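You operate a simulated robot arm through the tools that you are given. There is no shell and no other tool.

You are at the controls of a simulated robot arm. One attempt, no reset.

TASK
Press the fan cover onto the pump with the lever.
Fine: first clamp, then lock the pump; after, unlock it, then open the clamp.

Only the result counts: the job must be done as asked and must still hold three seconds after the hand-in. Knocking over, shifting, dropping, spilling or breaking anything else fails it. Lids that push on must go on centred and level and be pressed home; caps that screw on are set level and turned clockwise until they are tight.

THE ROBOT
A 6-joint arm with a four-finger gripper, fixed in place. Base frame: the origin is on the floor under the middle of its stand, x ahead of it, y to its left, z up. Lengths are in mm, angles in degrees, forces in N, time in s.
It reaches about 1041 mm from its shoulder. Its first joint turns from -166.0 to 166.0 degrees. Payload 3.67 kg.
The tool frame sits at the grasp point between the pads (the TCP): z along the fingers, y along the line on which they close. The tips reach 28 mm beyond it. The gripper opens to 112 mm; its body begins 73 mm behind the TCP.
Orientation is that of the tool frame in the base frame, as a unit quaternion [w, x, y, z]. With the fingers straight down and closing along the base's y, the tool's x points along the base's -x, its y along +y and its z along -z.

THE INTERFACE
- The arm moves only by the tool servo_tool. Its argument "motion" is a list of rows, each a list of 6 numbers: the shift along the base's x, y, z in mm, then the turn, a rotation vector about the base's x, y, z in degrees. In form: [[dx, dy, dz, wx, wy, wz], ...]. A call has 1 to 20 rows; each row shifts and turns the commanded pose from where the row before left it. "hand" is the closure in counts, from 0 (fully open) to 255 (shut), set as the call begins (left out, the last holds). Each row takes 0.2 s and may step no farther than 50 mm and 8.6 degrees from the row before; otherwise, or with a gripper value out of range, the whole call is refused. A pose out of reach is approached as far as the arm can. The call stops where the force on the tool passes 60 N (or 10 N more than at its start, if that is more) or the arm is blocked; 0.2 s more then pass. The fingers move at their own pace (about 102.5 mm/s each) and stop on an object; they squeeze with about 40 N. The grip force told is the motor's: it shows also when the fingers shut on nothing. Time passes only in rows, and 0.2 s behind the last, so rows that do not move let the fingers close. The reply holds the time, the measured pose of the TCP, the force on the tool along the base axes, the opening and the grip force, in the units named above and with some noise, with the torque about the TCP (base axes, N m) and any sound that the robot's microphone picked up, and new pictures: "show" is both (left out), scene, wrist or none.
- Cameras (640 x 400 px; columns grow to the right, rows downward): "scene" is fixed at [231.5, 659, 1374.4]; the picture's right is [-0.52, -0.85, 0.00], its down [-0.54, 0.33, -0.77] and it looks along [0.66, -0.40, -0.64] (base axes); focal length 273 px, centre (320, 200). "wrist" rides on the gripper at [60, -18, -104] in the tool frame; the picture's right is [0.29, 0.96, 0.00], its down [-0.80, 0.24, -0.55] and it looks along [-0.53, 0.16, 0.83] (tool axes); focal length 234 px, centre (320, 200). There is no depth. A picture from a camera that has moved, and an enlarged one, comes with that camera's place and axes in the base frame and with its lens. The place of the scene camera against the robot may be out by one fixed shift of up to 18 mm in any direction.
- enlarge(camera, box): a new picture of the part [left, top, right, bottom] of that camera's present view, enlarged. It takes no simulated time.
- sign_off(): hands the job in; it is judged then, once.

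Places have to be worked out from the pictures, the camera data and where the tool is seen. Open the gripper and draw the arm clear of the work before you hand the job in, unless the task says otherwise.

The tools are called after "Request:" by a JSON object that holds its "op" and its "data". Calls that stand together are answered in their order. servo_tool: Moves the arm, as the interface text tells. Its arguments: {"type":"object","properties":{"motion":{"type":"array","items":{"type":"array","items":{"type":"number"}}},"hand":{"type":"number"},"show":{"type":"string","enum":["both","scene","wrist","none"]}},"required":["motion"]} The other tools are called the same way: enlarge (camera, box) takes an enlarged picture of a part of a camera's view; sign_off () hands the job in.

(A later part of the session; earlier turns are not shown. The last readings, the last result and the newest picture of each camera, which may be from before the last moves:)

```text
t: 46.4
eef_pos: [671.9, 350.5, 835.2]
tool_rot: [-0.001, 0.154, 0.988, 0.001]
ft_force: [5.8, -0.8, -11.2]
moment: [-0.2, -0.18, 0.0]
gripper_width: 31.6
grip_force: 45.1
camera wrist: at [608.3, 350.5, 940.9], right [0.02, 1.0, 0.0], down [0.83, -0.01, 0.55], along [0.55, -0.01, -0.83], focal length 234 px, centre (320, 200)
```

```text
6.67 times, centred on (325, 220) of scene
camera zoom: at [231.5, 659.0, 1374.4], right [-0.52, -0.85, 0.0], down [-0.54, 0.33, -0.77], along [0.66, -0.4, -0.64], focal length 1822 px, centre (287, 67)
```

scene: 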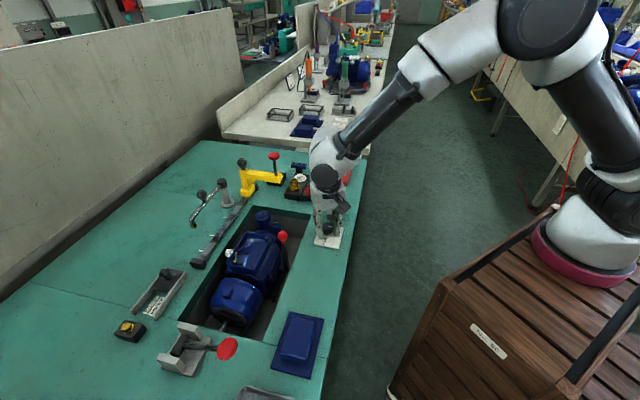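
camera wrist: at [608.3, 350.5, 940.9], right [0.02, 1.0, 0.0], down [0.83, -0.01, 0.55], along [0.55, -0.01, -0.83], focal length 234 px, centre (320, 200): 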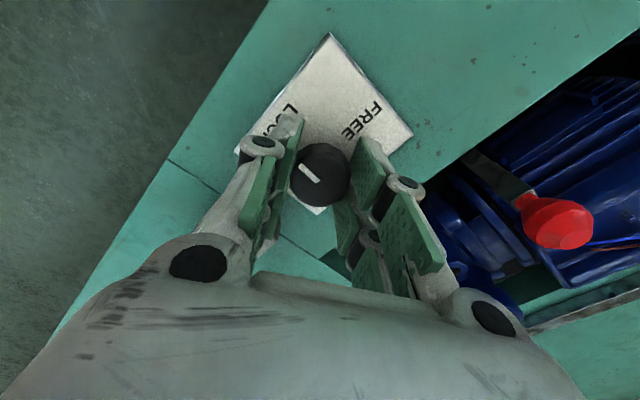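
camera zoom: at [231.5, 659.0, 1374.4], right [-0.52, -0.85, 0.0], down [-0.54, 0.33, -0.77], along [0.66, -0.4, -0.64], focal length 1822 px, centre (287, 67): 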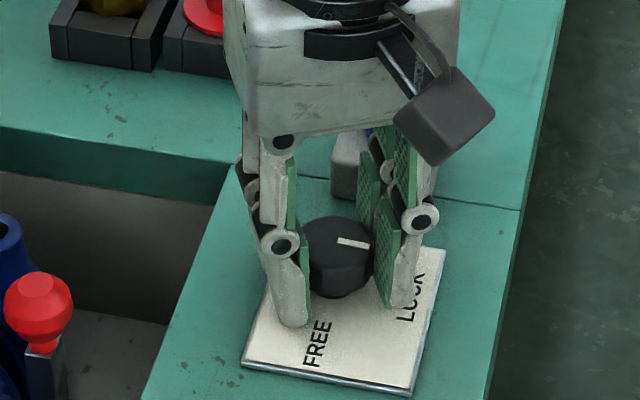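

The pointer is nearly at LOCK, about 86° turned. I'll add 4° more gently and watch the torque for the end stop.

Request:
{"op": "servo_tool", "data": {"motion": [[0, 0, 0, 0, 0, 2], [0, 0, 0, 0, 0, 2], [0, 0, 0, 0, 0, 0]], "show": "wrist"}}

Request:
{"op": "enlarge", "data": {"camera": "wrist", "box": [200, 80, 440, 280]}}

```text
t: 47.2
eef_pos: [671.1, 348.5, 834.9]
tool_rot: [0.0, 0.12, 0.993, 0.001]
ft_force: [0.9, -1.8, -5.2]
moment: [0.19, 0.43, -0.68]
gripper_width: 31.4
grip_force: 44.9
camera wrist: at [608.3, 346.1, 940.9], right [-0.05, 1.0, 0.0], down [0.83, 0.04, 0.55], along [0.55, 0.03, -0.83], focal length 234 px, centre (320, 200)
```

wrist: 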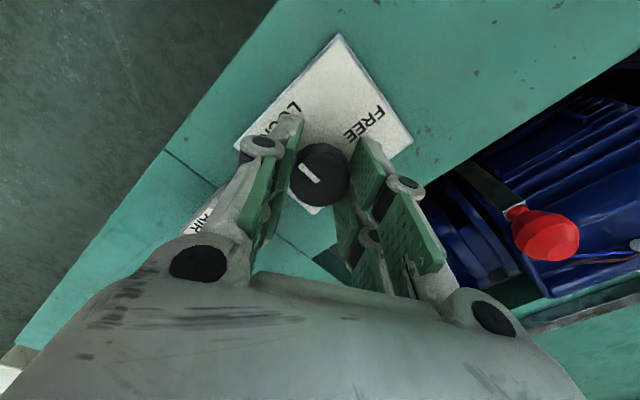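

```text
2.00 times, centred on (320, 180) of wrist
camera zoom: at [608.3, 346.1, 940.9], right [-0.05, 1.0, 0.0], down [0.83, 0.04, 0.55], along [0.55, 0.03, -0.83], focal length 468 px, centre (320, 240)
```

zoom: 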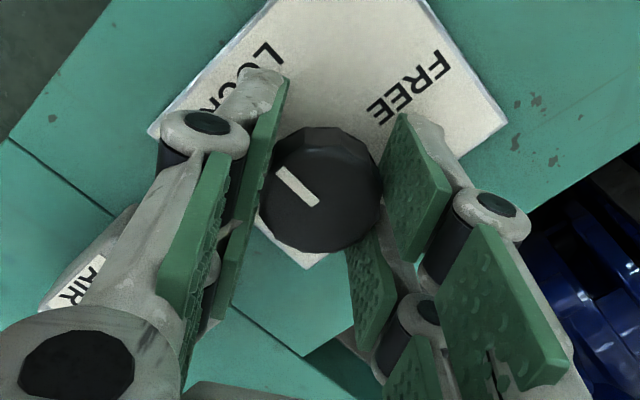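

The torque rose to 0.68 N·m, so the knob is at its LOCK stop, 90° round. I'll open and rise, then look.

Request:
{"op": "servo_tool", "data": {"motion": [[0, 0, 0, 0, 0, 0], [0, 0, 0, 0, 0, 0], [0, 0, 15, 0, 0, 0], [0, 0, 30, 0, 0, 0], [0, 0, 40, 0, 0, 0], [0, 0, 0, 0, 0, 0]], "hand": 150, "show": "both"}}

Request:
{"op": "enlarge", "data": {"camera": "wrist", "box": [200, 60, 440, 260]}}

Request:
{"op": "enlarge", "data": {"camera": "scene", "box": [200, 200, 350, 290]}}

```text
t: 48.6
eef_pos: [671.2, 348.4, 922.7]
tool_rot: [0.0, 0.12, 0.993, 0.0]
ft_force: [-0.3, -0.6, -0.9]
moment: [0.02, 0.0, 0.06]
gripper_width: 46.4
grip_force: 0.0
camera wrist: at [608.8, 345.1, 1028.4], right [-0.05, 1.0, 0.0], down [0.83, 0.04, 0.55], along [0.55, 0.03, -0.83], focal length 234 px, centre (320, 200)
```

scene: 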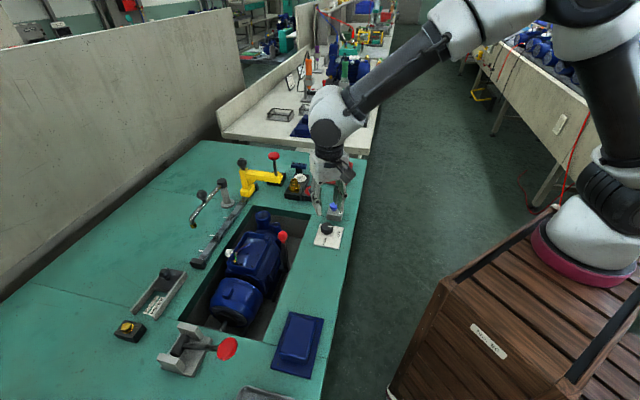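
wrist: 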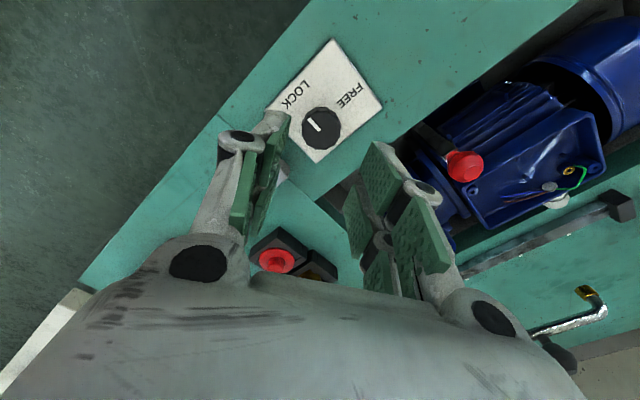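

```text
2.00 times, centred on (320, 160) of wrist
camera zoom: at [608.8, 345.1, 1028.4], right [-0.05, 1.0, 0.0], down [0.83, 0.04, 0.55], along [0.55, 0.03, -0.83], focal length 468 px, centre (320, 280)
```

zoom: 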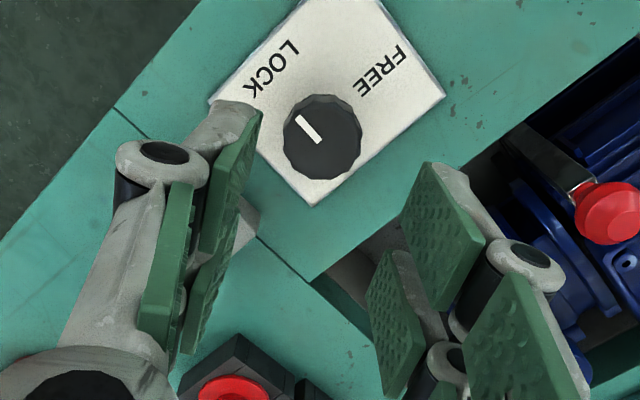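

```text
4.27 times, centred on (275, 245) of scene
camera zoom: at [231.5, 659.0, 1374.4], right [-0.52, -0.85, 0.0], down [-0.54, 0.33, -0.77], along [0.66, -0.4, -0.64], focal length 1166 px, centre (512, 8)
```

zoom: 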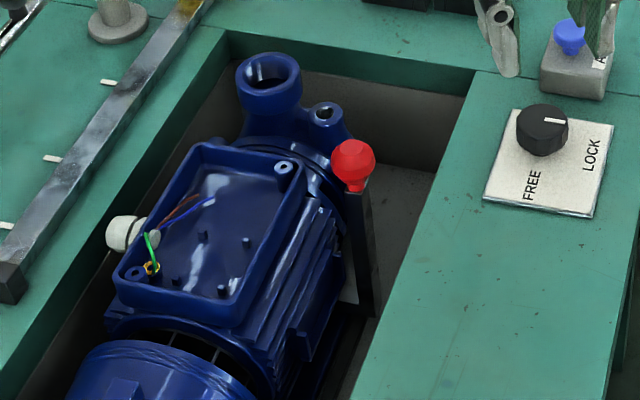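

The knob points to LOCK and the clamp is still against the pump. Next I'll travel along the aisle side to the press lever, turning and tilting the hand so the camera looks across at it.

Request:
{"op": "servo_tool", "data": {"motion": [[0, 0, 30, 0, 0, 0], [-32, 27, 4, 0, 0, 8.5], [-32, 27, 4, 0, 0, 8.5], [-32, 27, 4, 0, 0, 8.5], [-32, 27, 4, 0, 0, 8.5], [-32, 27, 4, 0, 0, 8.5], [-32, 27, 4, 0, 0, 8.5], [-32, 27, 4, 0, 0, 8.5], [-32, 27, 0, 0, 0, 0], [-30, 28, 0, 4.77, -4.66, 0], [0, 0, 0, 4.77, -4.66, 0], [0, 0, 0, 4.77, -4.66, 0], [0, 0, 0, 0, 0, 0]], "hand": 60, "show": "both"}}

Request:
{"op": "enlarge", "data": {"camera": "wrist", "box": [200, 40, 440, 240]}}

```text
t: 51.4
eef_pos: [385.1, 593.6, 979.0]
tool_rot: [0.161, -0.383, 0.907, 0.068]
ft_force: [-0.6, 0.3, 0.0]
moment: [-0.02, -0.01, 0.0]
gripper_width: 85.6
grip_force: 0.0
camera wrist: at [332.8, 515.6, 1057.6], right [-0.87, 0.47, -0.1], down [0.22, 0.57, 0.79], along [0.43, 0.67, -0.6], focal length 234 px, centre (320, 200)
```

scene: 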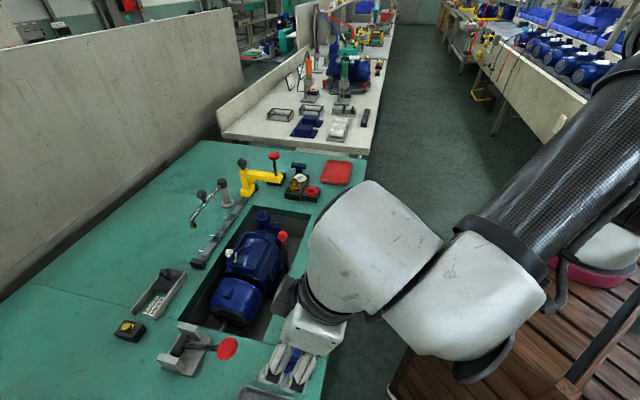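
wrist: 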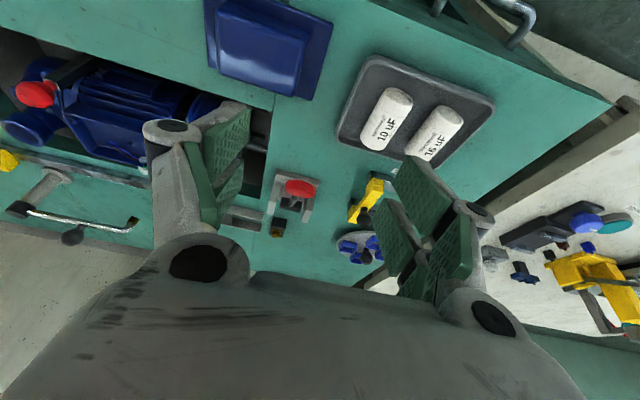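

```text
2.00 times, centred on (320, 140) of wrist
camera zoom: at [332.8, 515.6, 1057.6], right [-0.87, 0.47, -0.1], down [0.22, 0.57, 0.79], along [0.43, 0.67, -0.6], focal length 468 px, centre (320, 320)
```

zoom: 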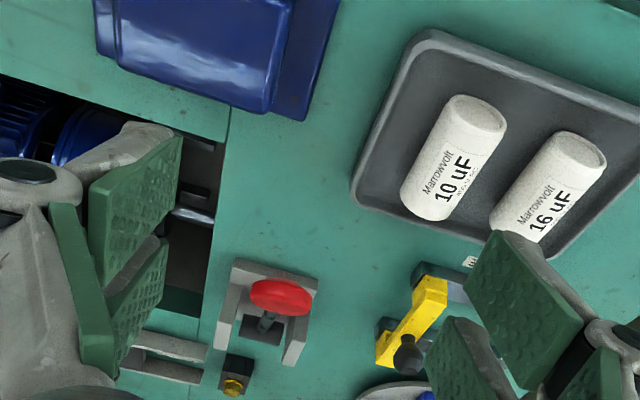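

The press lever is seen between the fingers, with the red disc near (465, 680, 888), matching my earlier estimate. I'll approach along the tool axis to about 60 mm short of it and re-check.

Request:
{"op": "servo_tool", "data": {"motion": [[22, 23.7, -11.5, 0, 0, 0], [22, 23.7, -11.5, 0, 0, 0], [22, 23.7, -11.5, 0, 0, 0], [0, 0, 0, 0, 0, 0]], "show": "both"}}

Request:
{"op": "enlarge", "data": {"camera": "wrist", "box": [200, 40, 440, 240]}}

Request:
{"op": "enlarge", "data": {"camera": "scene", "box": [150, 280, 300, 390]}}

```text
t: 52.4
eef_pos: [452.3, 665.1, 943.0]
tool_rot: [0.16, -0.382, 0.908, 0.068]
ft_force: [-0.5, -0.2, -0.6]
moment: [0.01, 0.01, 0.01]
gripper_width: 85.9
grip_force: 0.1
camera wrist: at [400.2, 587.2, 1022.3], right [-0.87, 0.47, -0.1], down [0.22, 0.57, 0.79], along [0.43, 0.67, -0.6], focal length 234 px, centre (320, 200)
```

scene: 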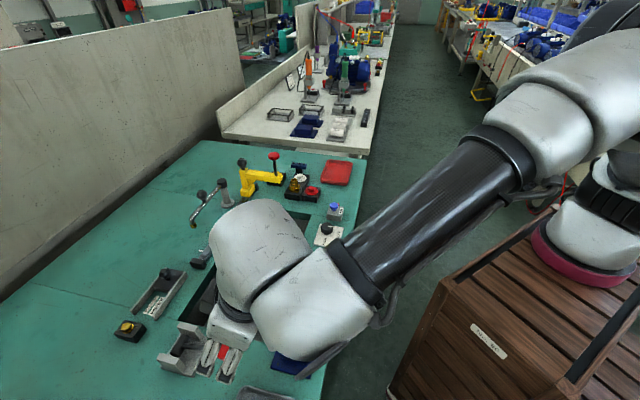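
wrist: 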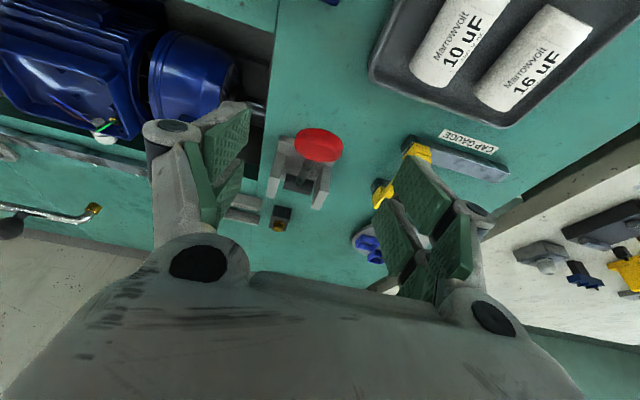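

```text
2.00 times, centred on (320, 140) of wrist
camera zoom: at [400.2, 587.2, 1022.3], right [-0.87, 0.47, -0.1], down [0.22, 0.57, 0.79], along [0.43, 0.67, -0.6], focal length 468 px, centre (320, 320)
```

zoom: 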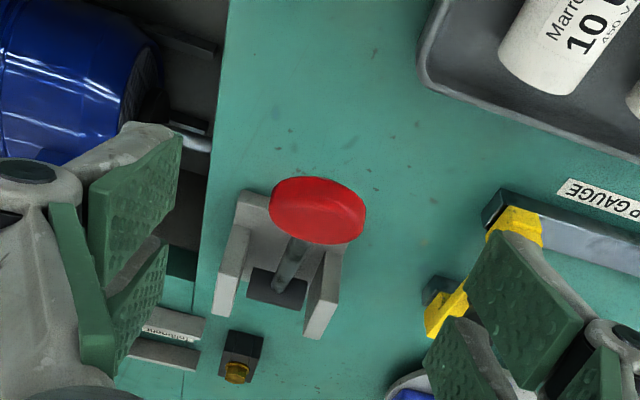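

```text
3.64 times, centred on (225, 335) of scene
camera zoom: at [231.5, 659.0, 1374.4], right [-0.52, -0.85, 0.0], down [-0.54, 0.33, -0.77], along [0.66, -0.4, -0.64], focal length 994 px, centre (666, -291)
```

zoom: 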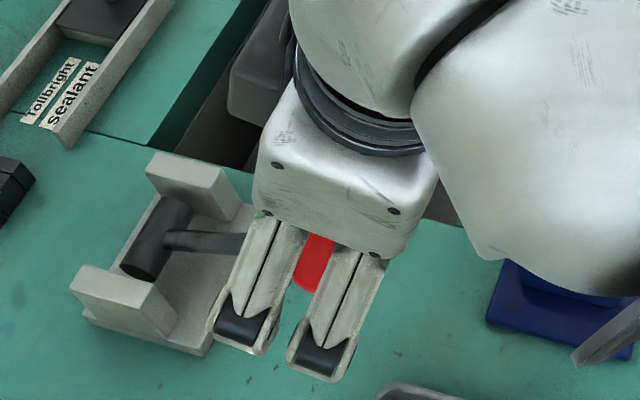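

Two views agree: disc at (465, 678, 888), hub at about (549, 766, 827), so the arm rises 27° toward the aisle. I'll move the pads around the disc and pinch it across the hub-axis direction to probe which way it turns.

Request:
{"op": "servo_tool", "data": {"motion": [[4.5, 4.5, -19, 0, 0, 0], [4.5, 4.5, -19, 0, 0, 0], [4, 4, -17, 0, 0, 0], [0, 0, 0, 0, 0, 0]], "show": "wrist"}}

Request:
{"op": "enlarge", "data": {"camera": "wrist", "box": [200, 60, 440, 260]}}

```text
t: 53.4
eef_pos: [466.6, 677.2, 888.6]
tool_rot: [0.16, -0.382, 0.908, 0.067]
ft_force: [-0.4, -0.5, 0.4]
moment: [0.04, -0.04, -0.02]
gripper_width: 85.5
grip_force: 0.0
camera wrist: at [413.2, 600.1, 968.0], right [-0.87, 0.47, -0.1], down [0.22, 0.57, 0.79], along [0.43, 0.67, -0.6], focal length 234 px, centre (320, 200)
```

wrist: 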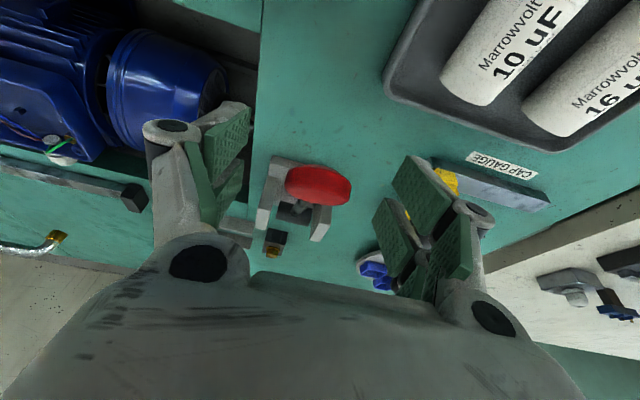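

```text
2.00 times, centred on (320, 160) of wrist
camera zoom: at [413.2, 600.1, 968.0], right [-0.87, 0.47, -0.1], down [0.22, 0.57, 0.79], along [0.43, 0.67, -0.6], focal length 468 px, centre (320, 280)
```

zoom: 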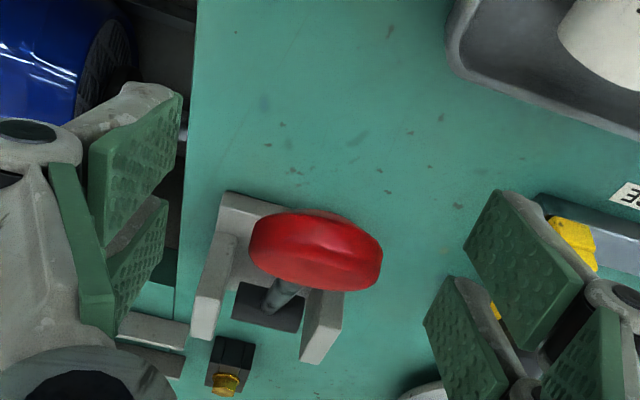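

The disc is centred between the pads. I'll close on its rim.

Request:
{"op": "servo_tool", "data": {"motion": [[0, 0, 0, 0, 0, 0], [0, 0, 0, 0, 0, 0], [0, 0, 0, 0, 0, 0], [0, 0, 0, 0, 0, 0]], "hand": 200, "show": "wrist"}}

Request:
{"op": "enlarge", "data": {"camera": "wrist", "box": [200, 60, 440, 260]}}

```text
t: 54.4
eef_pos: [465.6, 678.7, 889.3]
tool_rot: [0.16, -0.383, 0.907, 0.067]
ft_force: [7.8, 1.0, -1.4]
moment: [0.18, -0.21, -0.07]
gripper_width: 31.3
grip_force: 45.5
camera wrist: at [413.8, 600.0, 968.2], right [-0.87, 0.47, -0.1], down [0.22, 0.57, 0.79], along [0.43, 0.67, -0.6], focal length 234 px, centre (320, 200)
```

wrist: 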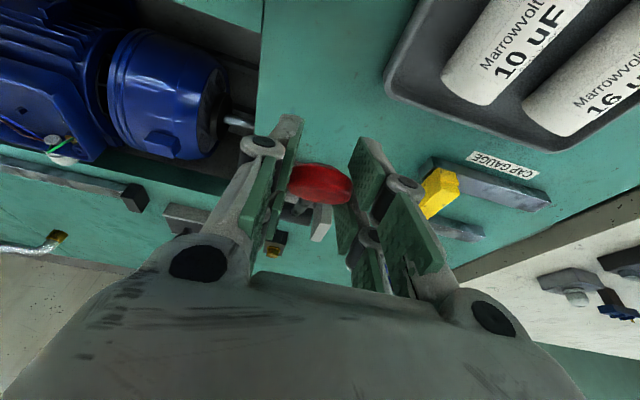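

```text
2.00 times, centred on (320, 160) of wrist
camera zoom: at [413.8, 600.0, 968.2], right [-0.87, 0.47, -0.1], down [0.22, 0.57, 0.79], along [0.43, 0.67, -0.6], focal length 468 px, centre (320, 280)
```

zoom: 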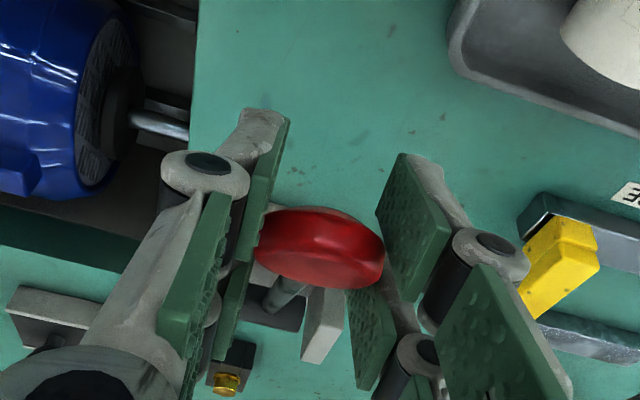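

The disc is pinched at 31 mm. I'll probe 3 mm downward along its arc and read the reaction.

Request:
{"op": "servo_tool", "data": {"motion": [[-0.47, -0.48, -1.35, 0, 0, 0], [-0.47, -0.48, -1.35, 0, 0, 0], [0, 0, 0, 0, 0, 0]], "show": "none"}}

```text
t: 55.2
eef_pos: [465.5, 677.5, 886.7]
tool_rot: [0.161, -0.382, 0.907, 0.069]
ft_force: [19.3, 5.1, 8.3]
moment: [1.19, -1.24, -0.13]
gripper_width: 31.3
grip_force: 45.1
```

It moved down 2.6 mm with only modest force. I'll also check the opposite direction for comparison, returning first and then going 3 mm up.

Request:
{"op": "servo_tool", "data": {"motion": [[0.47, 0.48, 1.35, 0, 0, 0], [0.47, 0.48, 1.35, 0, 0, 0], [0, 0, 0, 0, 0, 0]], "show": "none"}}

Request:
{"op": "servo_tool", "data": {"motion": [[0.47, 0.48, 1.35, 0, 0, 0], [0.47, 0.48, 1.35, 0, 0, 0], [0, 0, 0, 0, 0, 0]], "show": "none"}}

```text
t: 56.0
eef_pos: [465.0, 677.4, 887.5]
tool_rot: [0.159, -0.382, 0.908, 0.066]
ft_force: [22.6, 13.5, -13.1]
moment: [0.03, 0.38, -0.05]
gripper_width: 31.3
grip_force: 44.9
```

```text
t: 56.8
eef_pos: [466.0, 678.9, 890.5]
tool_rot: [0.159, -0.382, 0.908, 0.065]
ft_force: [20.6, 8.7, -24.0]
moment: [-0.32, 0.31, -0.03]
gripper_width: 31.2
grip_force: 44.6
```

Upward is stiffer (24 N and little motion), so the lever sits at its upper stop and presses downward. I'll release the pinch, back off along the tool axis and close the fingers to push it down from above.

Request:
{"op": "servo_tool", "data": {"motion": [[0, 0, -2, 0, 0, 0], [0, 0, 0, 0, 0, 0], [0, 0, 0, 0, 0, 0]], "hand": 120, "show": "none"}}

Request:
{"op": "servo_tool", "data": {"motion": [[-5, -5, 20, 0, 0, 0], [-5, -5, 20, 0, 0, 0], [-5, -5, 20, 0, 0, 0], [0, 0, 0, 0, 0, 0]], "show": "both"}}

Request:
{"op": "enlarge", "data": {"camera": "wrist", "box": [140, 20, 440, 240]}}

```text
t: 57.6
eef_pos: [463.5, 678.8, 891.4]
tool_rot: [0.16, -0.383, 0.907, 0.068]
ft_force: [0.1, 0.0, -0.2]
moment: [0.0, 0.03, -0.03]
gripper_width: 59.4
grip_force: 0.1
```

```text
t: 58.6
eef_pos: [450.5, 663.4, 951.1]
tool_rot: [0.16, -0.382, 0.907, 0.067]
ft_force: [-0.4, -0.6, -0.1]
moment: [-0.02, -0.02, -0.02]
gripper_width: 59.2
grip_force: 0.0
camera wrist: at [398.5, 584.6, 1029.7], right [-0.87, 0.47, -0.1], down [0.22, 0.57, 0.79], along [0.43, 0.67, -0.6], focal length 234 px, centre (320, 200)
```

scene: 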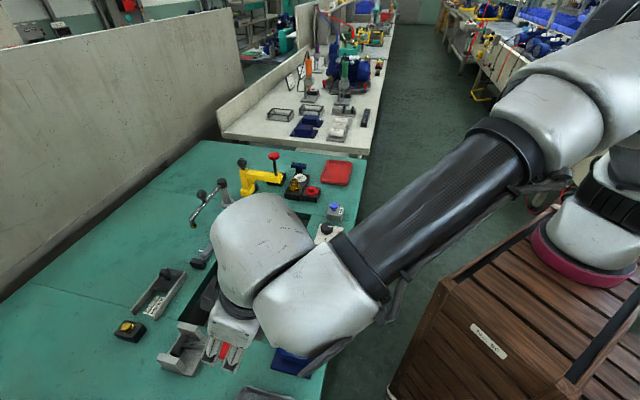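
wrist: 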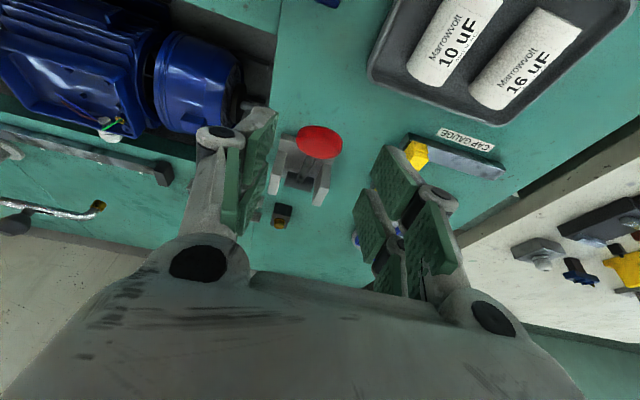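

```text
1.82 times, centred on (290, 130) of wrist
camera zoom: at [398.5, 584.6, 1029.7], right [-0.87, 0.47, -0.1], down [0.22, 0.57, 0.79], along [0.43, 0.67, -0.6], focal length 426 px, centre (374, 327)
```

zoom: 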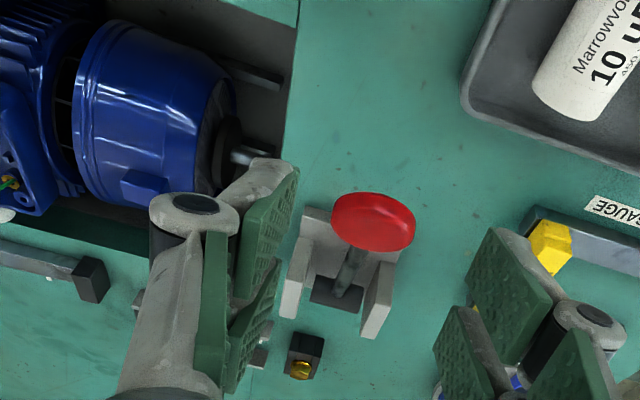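

The lever is released and unmoved. I'll close the fingers fully, rise 10 mm, and shift over the arm just inboard of the disc.

Request:
{"op": "servo_tool", "data": {"motion": [[0, 0, 12, 0, 0, 0], [0, 0, 0, 0, 0, 0], [0, 0, 0, 0, 0, 0], [22.6, 23, 0, 0, 0, 0], [22.6, 23, 0, 0, 0, 0], [0, 0, 0, 0, 0, 0]], "hand": 255, "show": "both"}}

Request:
{"op": "enlarge", "data": {"camera": "wrist", "box": [200, 60, 440, 260]}}

Request:
{"op": "enlarge", "data": {"camera": "scene", "box": [150, 280, 300, 390]}}

```text
t: 60.0
eef_pos: [494.9, 709.7, 964.3]
tool_rot: [0.16, -0.383, 0.907, 0.067]
ft_force: [-0.2, 0.6, 0.6]
moment: [0.0, 0.02, 0.02]
gripper_width: 0.1
grip_force: 35.2
camera wrist: at [442.4, 631.3, 1043.1], right [-0.87, 0.47, -0.1], down [0.22, 0.57, 0.79], along [0.43, 0.67, -0.6], focal length 234 px, centre (320, 200)
```

scene: 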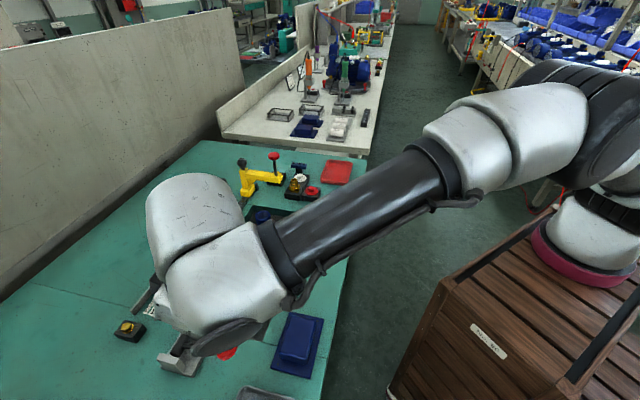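
wrist: 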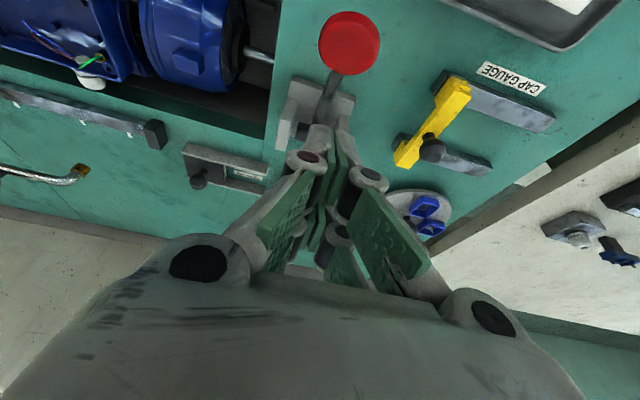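

```text
2.00 times, centred on (320, 160) of wrist
camera zoom: at [442.4, 631.3, 1043.1], right [-0.87, 0.47, -0.1], down [0.22, 0.57, 0.79], along [0.43, 0.67, -0.6], focal length 468 px, centre (320, 280)
```

zoom: 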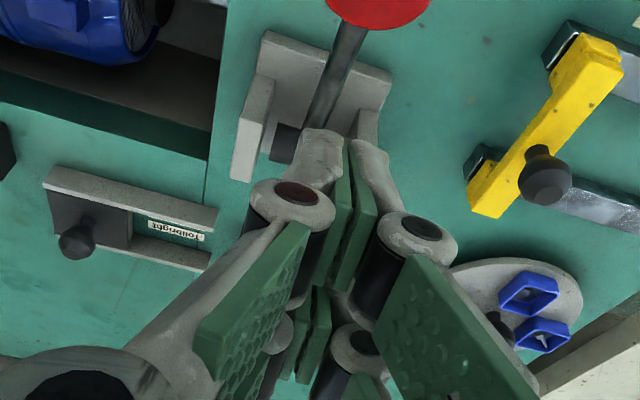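

```text
3.64 times, centred on (225, 335) of scene
camera zoom: at [231.5, 659.0, 1374.4], right [-0.52, -0.85, 0.0], down [-0.54, 0.33, -0.77], along [0.66, -0.4, -0.64], focal length 994 px, centre (666, -291)
```

zoom: 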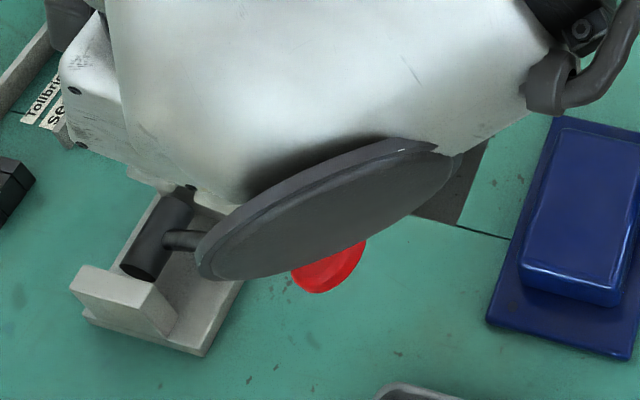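

The closed tips are above the arm just inside the disc. I'll lower to near contact, predicted at TCP z≈921.

Request:
{"op": "servo_tool", "data": {"motion": [[0.5, -0.3, -15, 0, 0, 0], [0, 0, -12, 0, 0, 0], [0, 0, -8, 0, 0, 0], [0, 0, -4, 0, 0, 0], [0, 0, 0, 0, 0, 0]], "show": "wrist"}}

Request:
{"op": "enlarge", "data": {"camera": "wrist", "box": [240, 20, 440, 180]}}

```text
t: 61.2
eef_pos: [496.0, 708.7, 923.9]
tool_rot: [0.16, -0.383, 0.907, 0.068]
ft_force: [0.7, -0.2, 0.1]
moment: [-0.01, 0.01, -0.01]
gripper_width: 0.1
grip_force: 35.9
camera wrist: at [443.7, 630.6, 1002.8], right [-0.87, 0.47, -0.1], down [0.22, 0.57, 0.79], along [0.43, 0.67, -0.6], focal length 234 px, centre (320, 200)
```

wrist: 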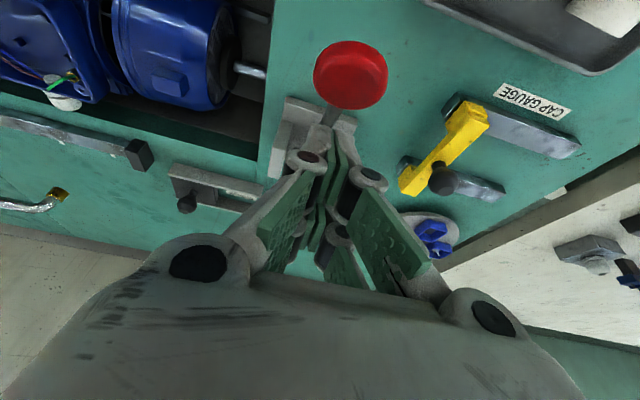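

```text
2.50 times, centred on (340, 100) of wrist
camera zoom: at [443.7, 630.6, 1002.8], right [-0.87, 0.47, -0.1], down [0.22, 0.57, 0.79], along [0.43, 0.67, -0.6], focal length 585 px, centre (270, 450)
```

zoom: 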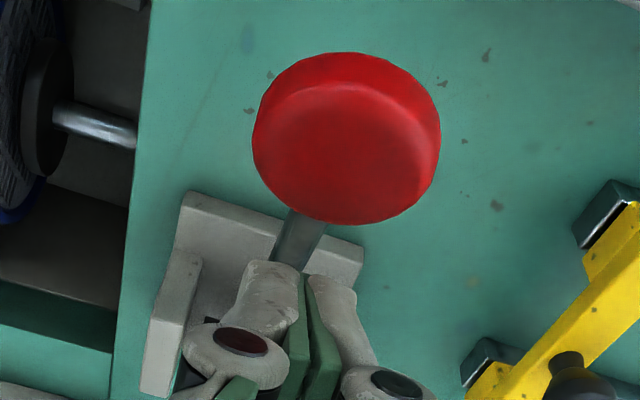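

The tips are right at the arm, no contact yet. I'll press down in small steps and watch the force.

Request:
{"op": "servo_tool", "data": {"motion": [[0, 0, -3, 0, 0, 0], [0, 0, -3, 0, 0, 0], [0, 0, -3, 0, 0, 0], [0, 0, -3, 0, 0, 0], [0, 0, 0, 0, 0, 0]], "show": "wrist"}}

Request:
{"op": "enlarge", "data": {"camera": "wrist", "box": [200, 20, 440, 180]}}

```text
t: 62.4
eef_pos: [496.6, 709.8, 911.4]
tool_rot: [0.16, -0.382, 0.908, 0.067]
ft_force: [0.6, 0.3, 0.3]
moment: [0.0, 0.01, -0.03]
gripper_width: 0.3
grip_force: 35.4
camera wrist: at [444.1, 631.3, 989.8], right [-0.87, 0.47, -0.1], down [0.22, 0.57, 0.79], along [0.43, 0.67, -0.6], focal length 234 px, centre (320, 200)
```

wrist: 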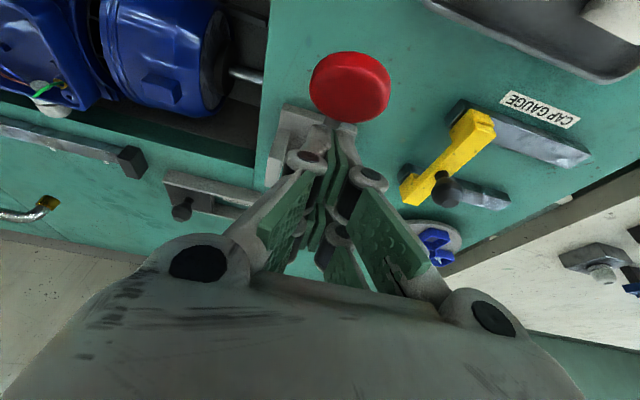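

```text
2.50 times, centred on (320, 100) of wrist
camera zoom: at [444.1, 631.3, 989.8], right [-0.87, 0.47, -0.1], down [0.22, 0.57, 0.79], along [0.43, 0.67, -0.6], focal length 585 px, centre (320, 450)
```

zoom: 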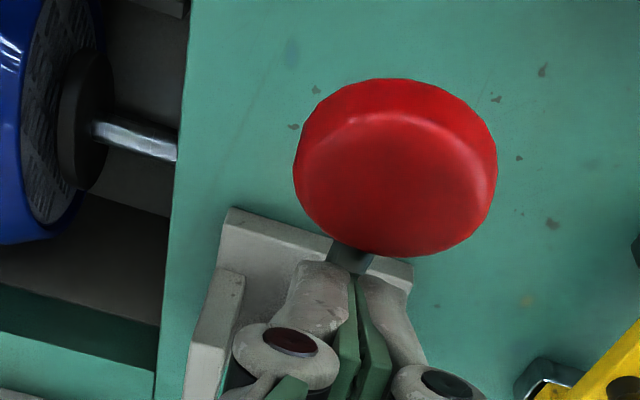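

Still no contact at z=911. I'll continue down in 3 mm steps.

Request:
{"op": "servo_tool", "data": {"motion": [[0, 0, -3, 0, 0, 0], [0, 0, -3, 0, 0, 0], [0, 0, -3, 0, 0, 0], [0, 0, 0, 0, 0, 0]], "show": "wrist"}}

Request:
{"op": "enlarge", "data": {"camera": "wrist", "box": [200, 20, 440, 180]}}

```text
t: 63.4
eef_pos: [497.9, 708.6, 902.9]
tool_rot: [0.161, -0.382, 0.907, 0.068]
ft_force: [-0.1, 1.0, 1.5]
moment: [0.01, -0.01, 0.0]
gripper_width: 0.0
grip_force: 35.9
camera wrist: at [444.0, 630.7, 981.2], right [-0.87, 0.47, -0.1], down [0.22, 0.57, 0.79], along [0.43, 0.67, -0.6], focal length 234 px, centre (320, 200)
```

wrist: 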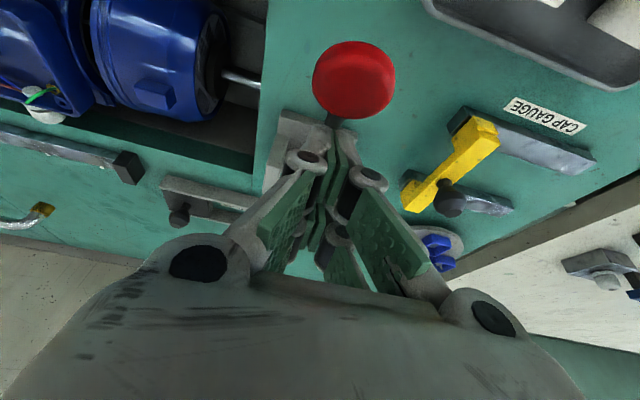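

```text
2.50 times, centred on (320, 100) of wrist
camera zoom: at [444.0, 630.7, 981.2], right [-0.87, 0.47, -0.1], down [0.22, 0.57, 0.79], along [0.43, 0.67, -0.6], focal length 585 px, centre (320, 450)
```

zoom: 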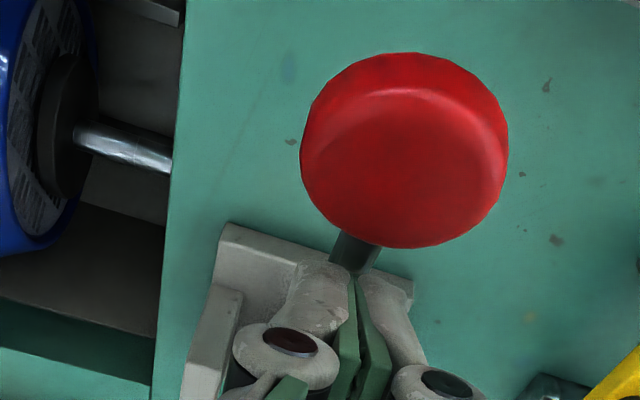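

The disc now moves with the fingers at about 1–2 N, so the lever is swinging down. I'll continue the stroke in 4 mm steps.

Request:
{"op": "servo_tool", "data": {"motion": [[0, 0, -4, 0, 0, 0], [0, 0, -4, 0, 0, 0], [0, 0, -4, 0, 0, 0], [0, 0, 0, 0, 0, 0]], "show": "wrist"}}

Request:
{"op": "enlarge", "data": {"camera": "wrist", "box": [80, 0, 400, 200]}}

```text
t: 64.4
eef_pos: [495.2, 709.0, 890.7]
tool_rot: [0.161, -0.382, 0.907, 0.068]
ft_force: [0.7, 0.2, 1.9]
moment: [0.0, -0.02, 0.02]
gripper_width: 0.0
grip_force: 35.5
camera wrist: at [443.2, 630.7, 969.2], right [-0.87, 0.47, -0.1], down [0.22, 0.57, 0.79], along [0.43, 0.67, -0.6], focal length 234 px, centre (320, 200)
```

wrist: 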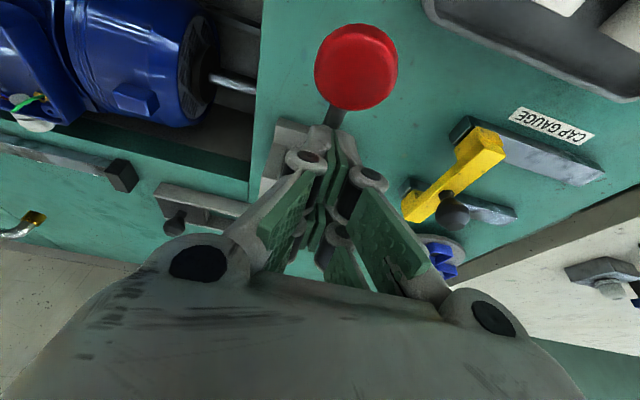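

```text
2.00 times, centred on (240, 100) of wrist
camera zoom: at [443.2, 630.7, 969.2], right [-0.87, 0.47, -0.1], down [0.22, 0.57, 0.79], along [0.43, 0.67, -0.6], focal length 468 px, centre (480, 400)
```

zoom: 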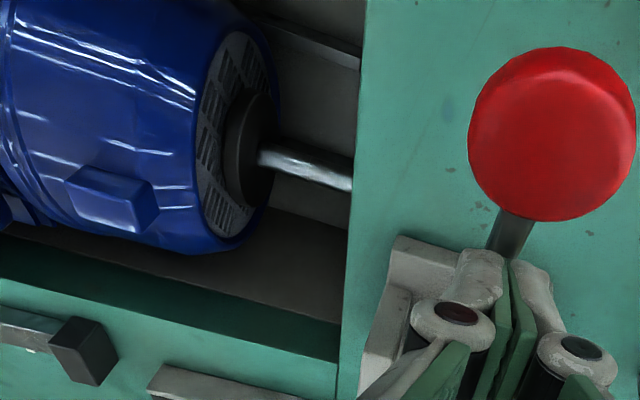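

The lever keeps moving with 2 N. I'll continue down another 12 mm and watch the ram and cover.

Request:
{"op": "servo_tool", "data": {"motion": [[0, 0, -3, 0, 0, 0], [0, 0, -3, 0, 0, 0], [0, 0, -3, 0, 0, 0], [0, 0, -3, 0, 0, 0], [0, 0, 0, 0, 0, 0]], "show": "wrist"}}

Request:
{"op": "enlarge", "data": {"camera": "wrist", "box": [80, 0, 400, 200]}}

Request:
{"op": "enlarge", "data": {"camera": "wrist", "box": [0, 0, 260, 140]}}

```text
t: 65.6
eef_pos: [496.8, 709.5, 877.9]
tool_rot: [0.16, -0.382, 0.908, 0.067]
ft_force: [1.0, 0.1, 1.8]
moment: [0.0, 0.0, -0.01]
gripper_width: 0.0
grip_force: 35.9
camera wrist: at [444.2, 631.2, 956.1], right [-0.87, 0.47, -0.1], down [0.22, 0.57, 0.79], along [0.43, 0.67, -0.6], focal length 234 px, centre (320, 200)
```

wrist: 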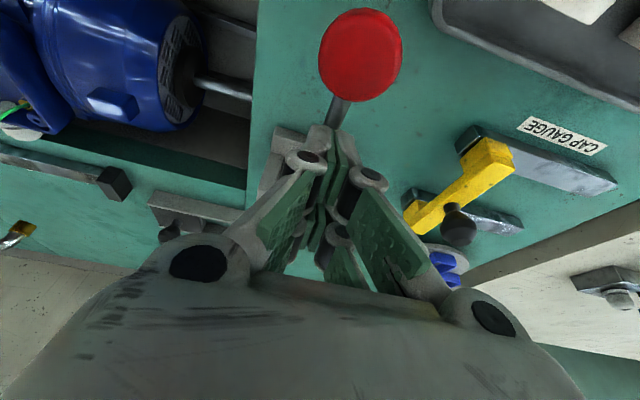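

```text
2.00 times, centred on (240, 100) of wrist
camera zoom: at [444.2, 631.2, 956.1], right [-0.87, 0.47, -0.1], down [0.22, 0.57, 0.79], along [0.43, 0.67, -0.6], focal length 468 px, centre (480, 400)
```

zoom: 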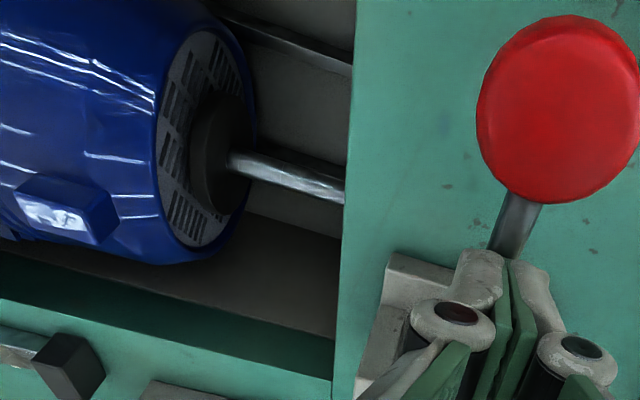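

```text
2.46 times, centred on (130, 70) of wrist
camera zoom: at [444.2, 631.2, 956.1], right [-0.87, 0.47, -0.1], down [0.22, 0.57, 0.79], along [0.43, 0.67, -0.6], focal length 576 px, centre (788, 520)
```

zoom: 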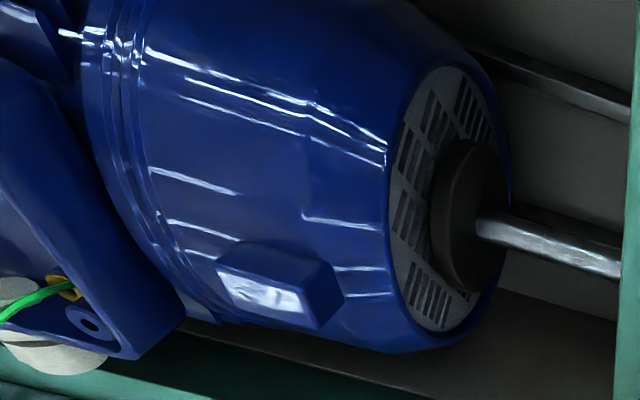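

The ram and cover have advanced and the cover is almost on the motor. I'll keep going in small steps toward the stop.

Request:
{"op": "servo_tool", "data": {"motion": [[0, 0, -2.5, 0, 0, 0], [0, 0, -2.5, 0, 0, 0], [0, 0, -2.5, 0, 0, 0], [0, 0, 0, 0, 0, 0]], "show": "wrist"}}

Request:
{"op": "enlarge", "data": {"camera": "wrist", "box": [0, 0, 260, 140]}}

```text
t: 66.6
eef_pos: [495.3, 708.8, 870.7]
tool_rot: [0.161, -0.383, 0.907, 0.068]
ft_force: [0.3, -0.4, 1.3]
moment: [-0.03, -0.01, -0.01]
gripper_width: 0.0
grip_force: 35.6
camera wrist: at [443.5, 631.2, 949.7], right [-0.87, 0.47, -0.1], down [0.22, 0.57, 0.79], along [0.43, 0.67, -0.6], focal length 234 px, centre (320, 200)
```

wrist: 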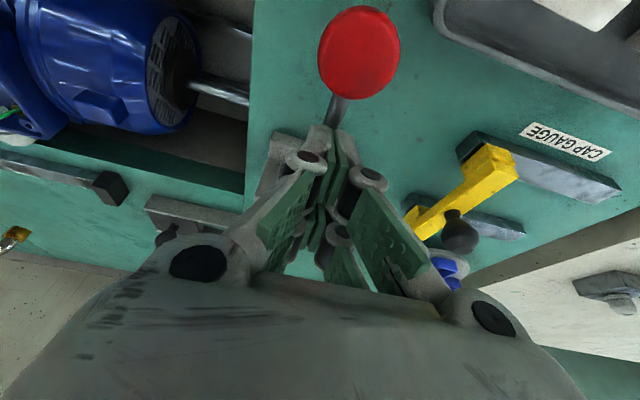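

```text
2.46 times, centred on (130, 70) of wrist
camera zoom: at [443.5, 631.2, 949.7], right [-0.87, 0.47, -0.1], down [0.22, 0.57, 0.79], along [0.43, 0.67, -0.6], focal length 576 px, centre (788, 520)
```

zoom: 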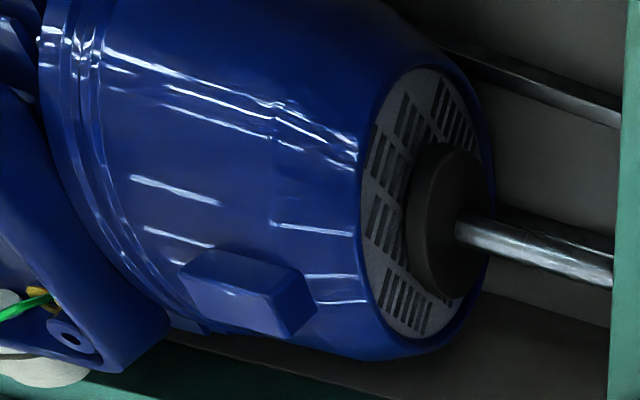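

Still only about 1 N, so the stop hasn't been reached. I'll continue in 2.5 mm steps.

Request:
{"op": "servo_tool", "data": {"motion": [[0, 0, -2.5, 0, 0, 0], [0, 0, -2.5, 0, 0, 0], [0, 0, 0, 0, 0, 0]], "show": "wrist"}}

Request:
{"op": "enlarge", "data": {"camera": "wrist", "box": [200, 0, 440, 160]}}

Request:
{"op": "enlarge", "data": {"camera": "wrist", "box": [0, 0, 260, 140]}}

```text
t: 67.4
eef_pos: [495.9, 708.6, 866.2]
tool_rot: [0.16, -0.383, 0.907, 0.067]
ft_force: [0.3, 0.1, 1.4]
moment: [0.01, -0.01, 0.03]
gripper_width: 0.0
grip_force: 35.6
camera wrist: at [443.3, 631.2, 944.1], right [-0.87, 0.47, -0.1], down [0.22, 0.57, 0.79], along [0.43, 0.67, -0.6], focal length 234 px, centre (320, 200)
```

wrist: 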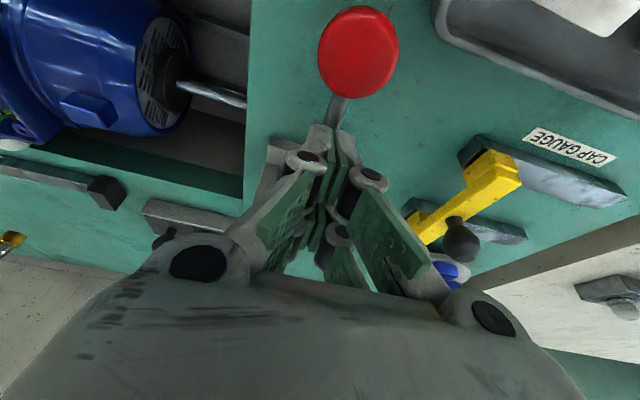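

```text
2.50 times, centred on (320, 80) of wrist
camera zoom: at [443.3, 631.2, 944.1], right [-0.87, 0.47, -0.1], down [0.22, 0.57, 0.79], along [0.43, 0.67, -0.6], focal length 585 px, centre (320, 500)
```

zoom: 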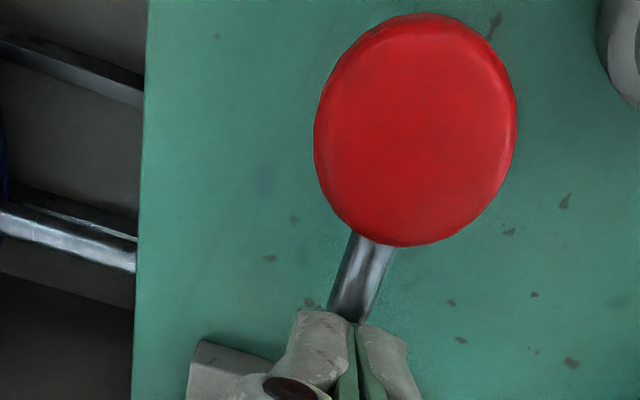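

```text
2.46 times, centred on (130, 70) of wrist
camera zoom: at [443.3, 631.2, 944.1], right [-0.87, 0.47, -0.1], down [0.22, 0.57, 0.79], along [0.43, 0.67, -0.6], focal length 576 px, centre (788, 520)
```

zoom: 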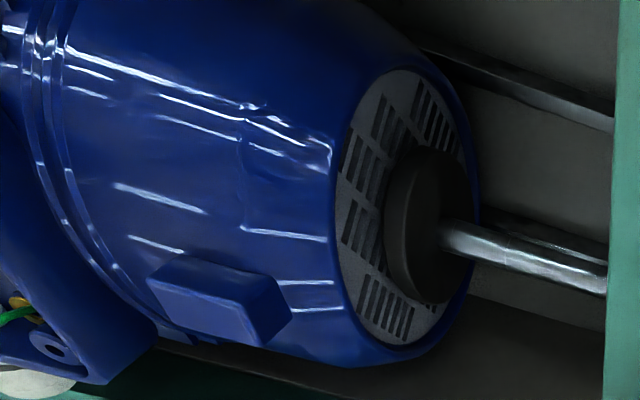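

The lever is now about 4° above horizontal by my ray check. I'll continue gently for the last part of the stroke.

Request:
{"op": "servo_tool", "data": {"motion": [[0, 0, -2, 0, 0, 0], [0, 0, -2, 0, 0, 0], [0, 0, -2, 0, 0, 0], [0, 0, 0, 0, 0, 0]], "show": "wrist"}}

Request:
{"op": "enlarge", "data": {"camera": "wrist", "box": [200, 0, 440, 160]}}

Request:
{"op": "enlarge", "data": {"camera": "wrist", "box": [0, 0, 260, 140]}}

```text
t: 68.4
eef_pos: [494.9, 709.2, 860.9]
tool_rot: [0.161, -0.383, 0.907, 0.069]
ft_force: [0.9, -5.9, 23.8]
moment: [-0.48, 0.18, 0.16]
gripper_width: 6.2
grip_force: 35.9
camera wrist: at [443.4, 631.3, 939.6], right [-0.87, 0.47, -0.1], down [0.22, 0.57, 0.79], along [0.43, 0.67, -0.6], focal length 234 px, centre (320, 200)
```

wrist: 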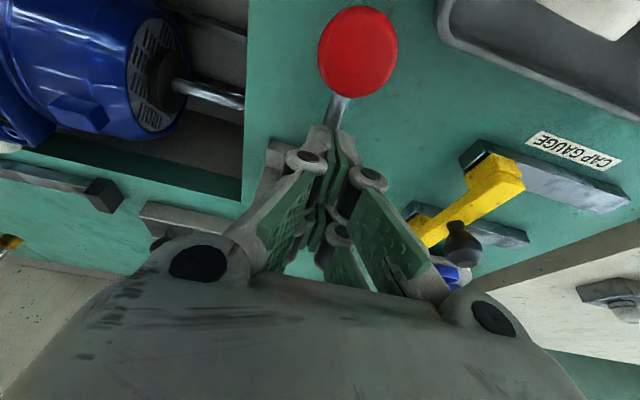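

```text
2.50 times, centred on (320, 80) of wrist
camera zoom: at [443.4, 631.3, 939.6], right [-0.87, 0.47, -0.1], down [0.22, 0.57, 0.79], along [0.43, 0.67, -0.6], focal length 585 px, centre (320, 500)
```

zoom: 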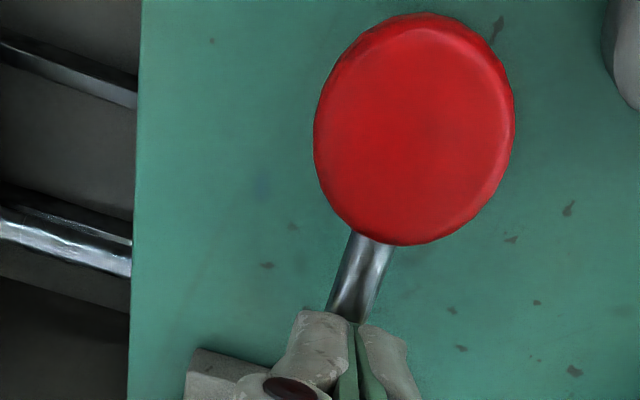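

```text
2.46 times, centred on (130, 70) of wrist
camera zoom: at [443.4, 631.3, 939.6], right [-0.87, 0.47, -0.1], down [0.22, 0.57, 0.79], along [0.43, 0.67, -0.6], focal length 576 px, centre (788, 520)
```

zoom: 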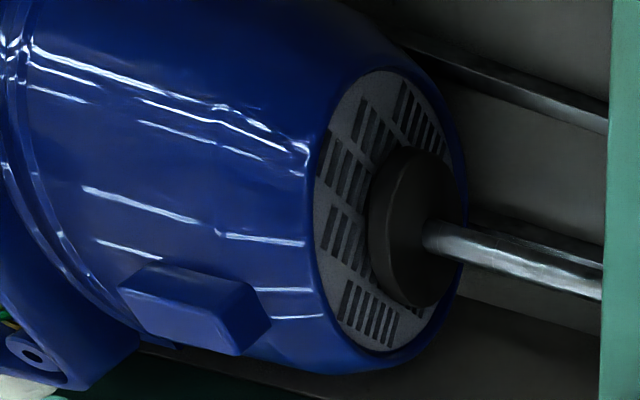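

Resistance has started (24 N), but the arm is wedging the closed fingers apart. I'll lift 6 mm, shift outward and sideways so one solid fingertip sits on the arm nearer the disc, and press again.

Request:
{"op": "servo_tool", "data": {"motion": [[0, 0, 8, 0, 0, 0], [-2.7, -10, 0, 0, 0, 0], [-2.7, -10, 0, 0, 0, 0], [0, 0, 0, 0, 0, 0]], "show": "wrist"}}

Request:
{"op": "enlarge", "data": {"camera": "wrist", "box": [200, 0, 440, 160]}}

```text
t: 69.4
eef_pos: [489.5, 688.9, 866.1]
tool_rot: [0.16, -0.383, 0.907, 0.068]
ft_force: [0.1, -0.1, 0.8]
moment: [-0.06, 0.03, -0.02]
gripper_width: 0.0
grip_force: 36.7
camera wrist: at [438.2, 611.2, 945.3], right [-0.87, 0.47, -0.1], down [0.22, 0.57, 0.79], along [0.43, 0.67, -0.6], focal length 234 px, centre (320, 200)
```

wrist: 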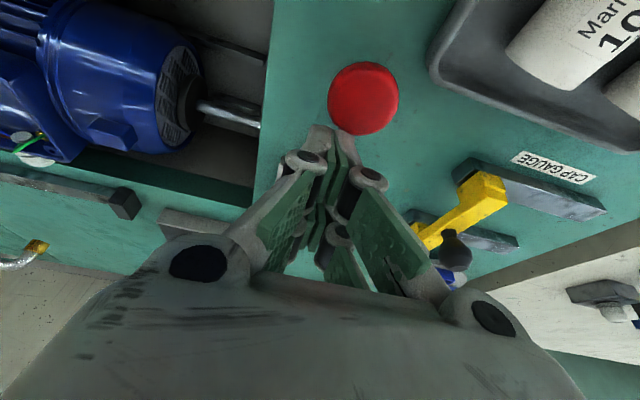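

```text
2.50 times, centred on (320, 80) of wrist
camera zoom: at [438.2, 611.2, 945.3], right [-0.87, 0.47, -0.1], down [0.22, 0.57, 0.79], along [0.43, 0.67, -0.6], focal length 585 px, centre (320, 500)
```

zoom: 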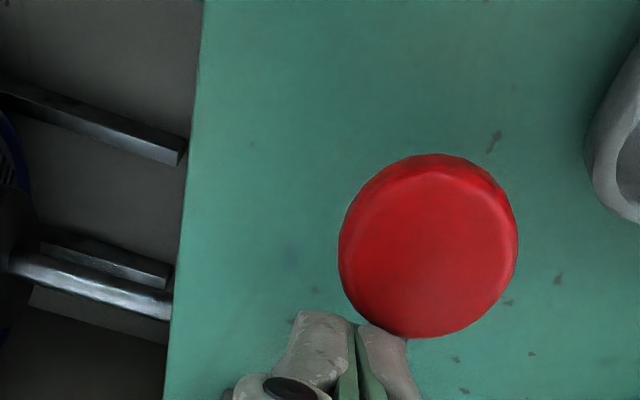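

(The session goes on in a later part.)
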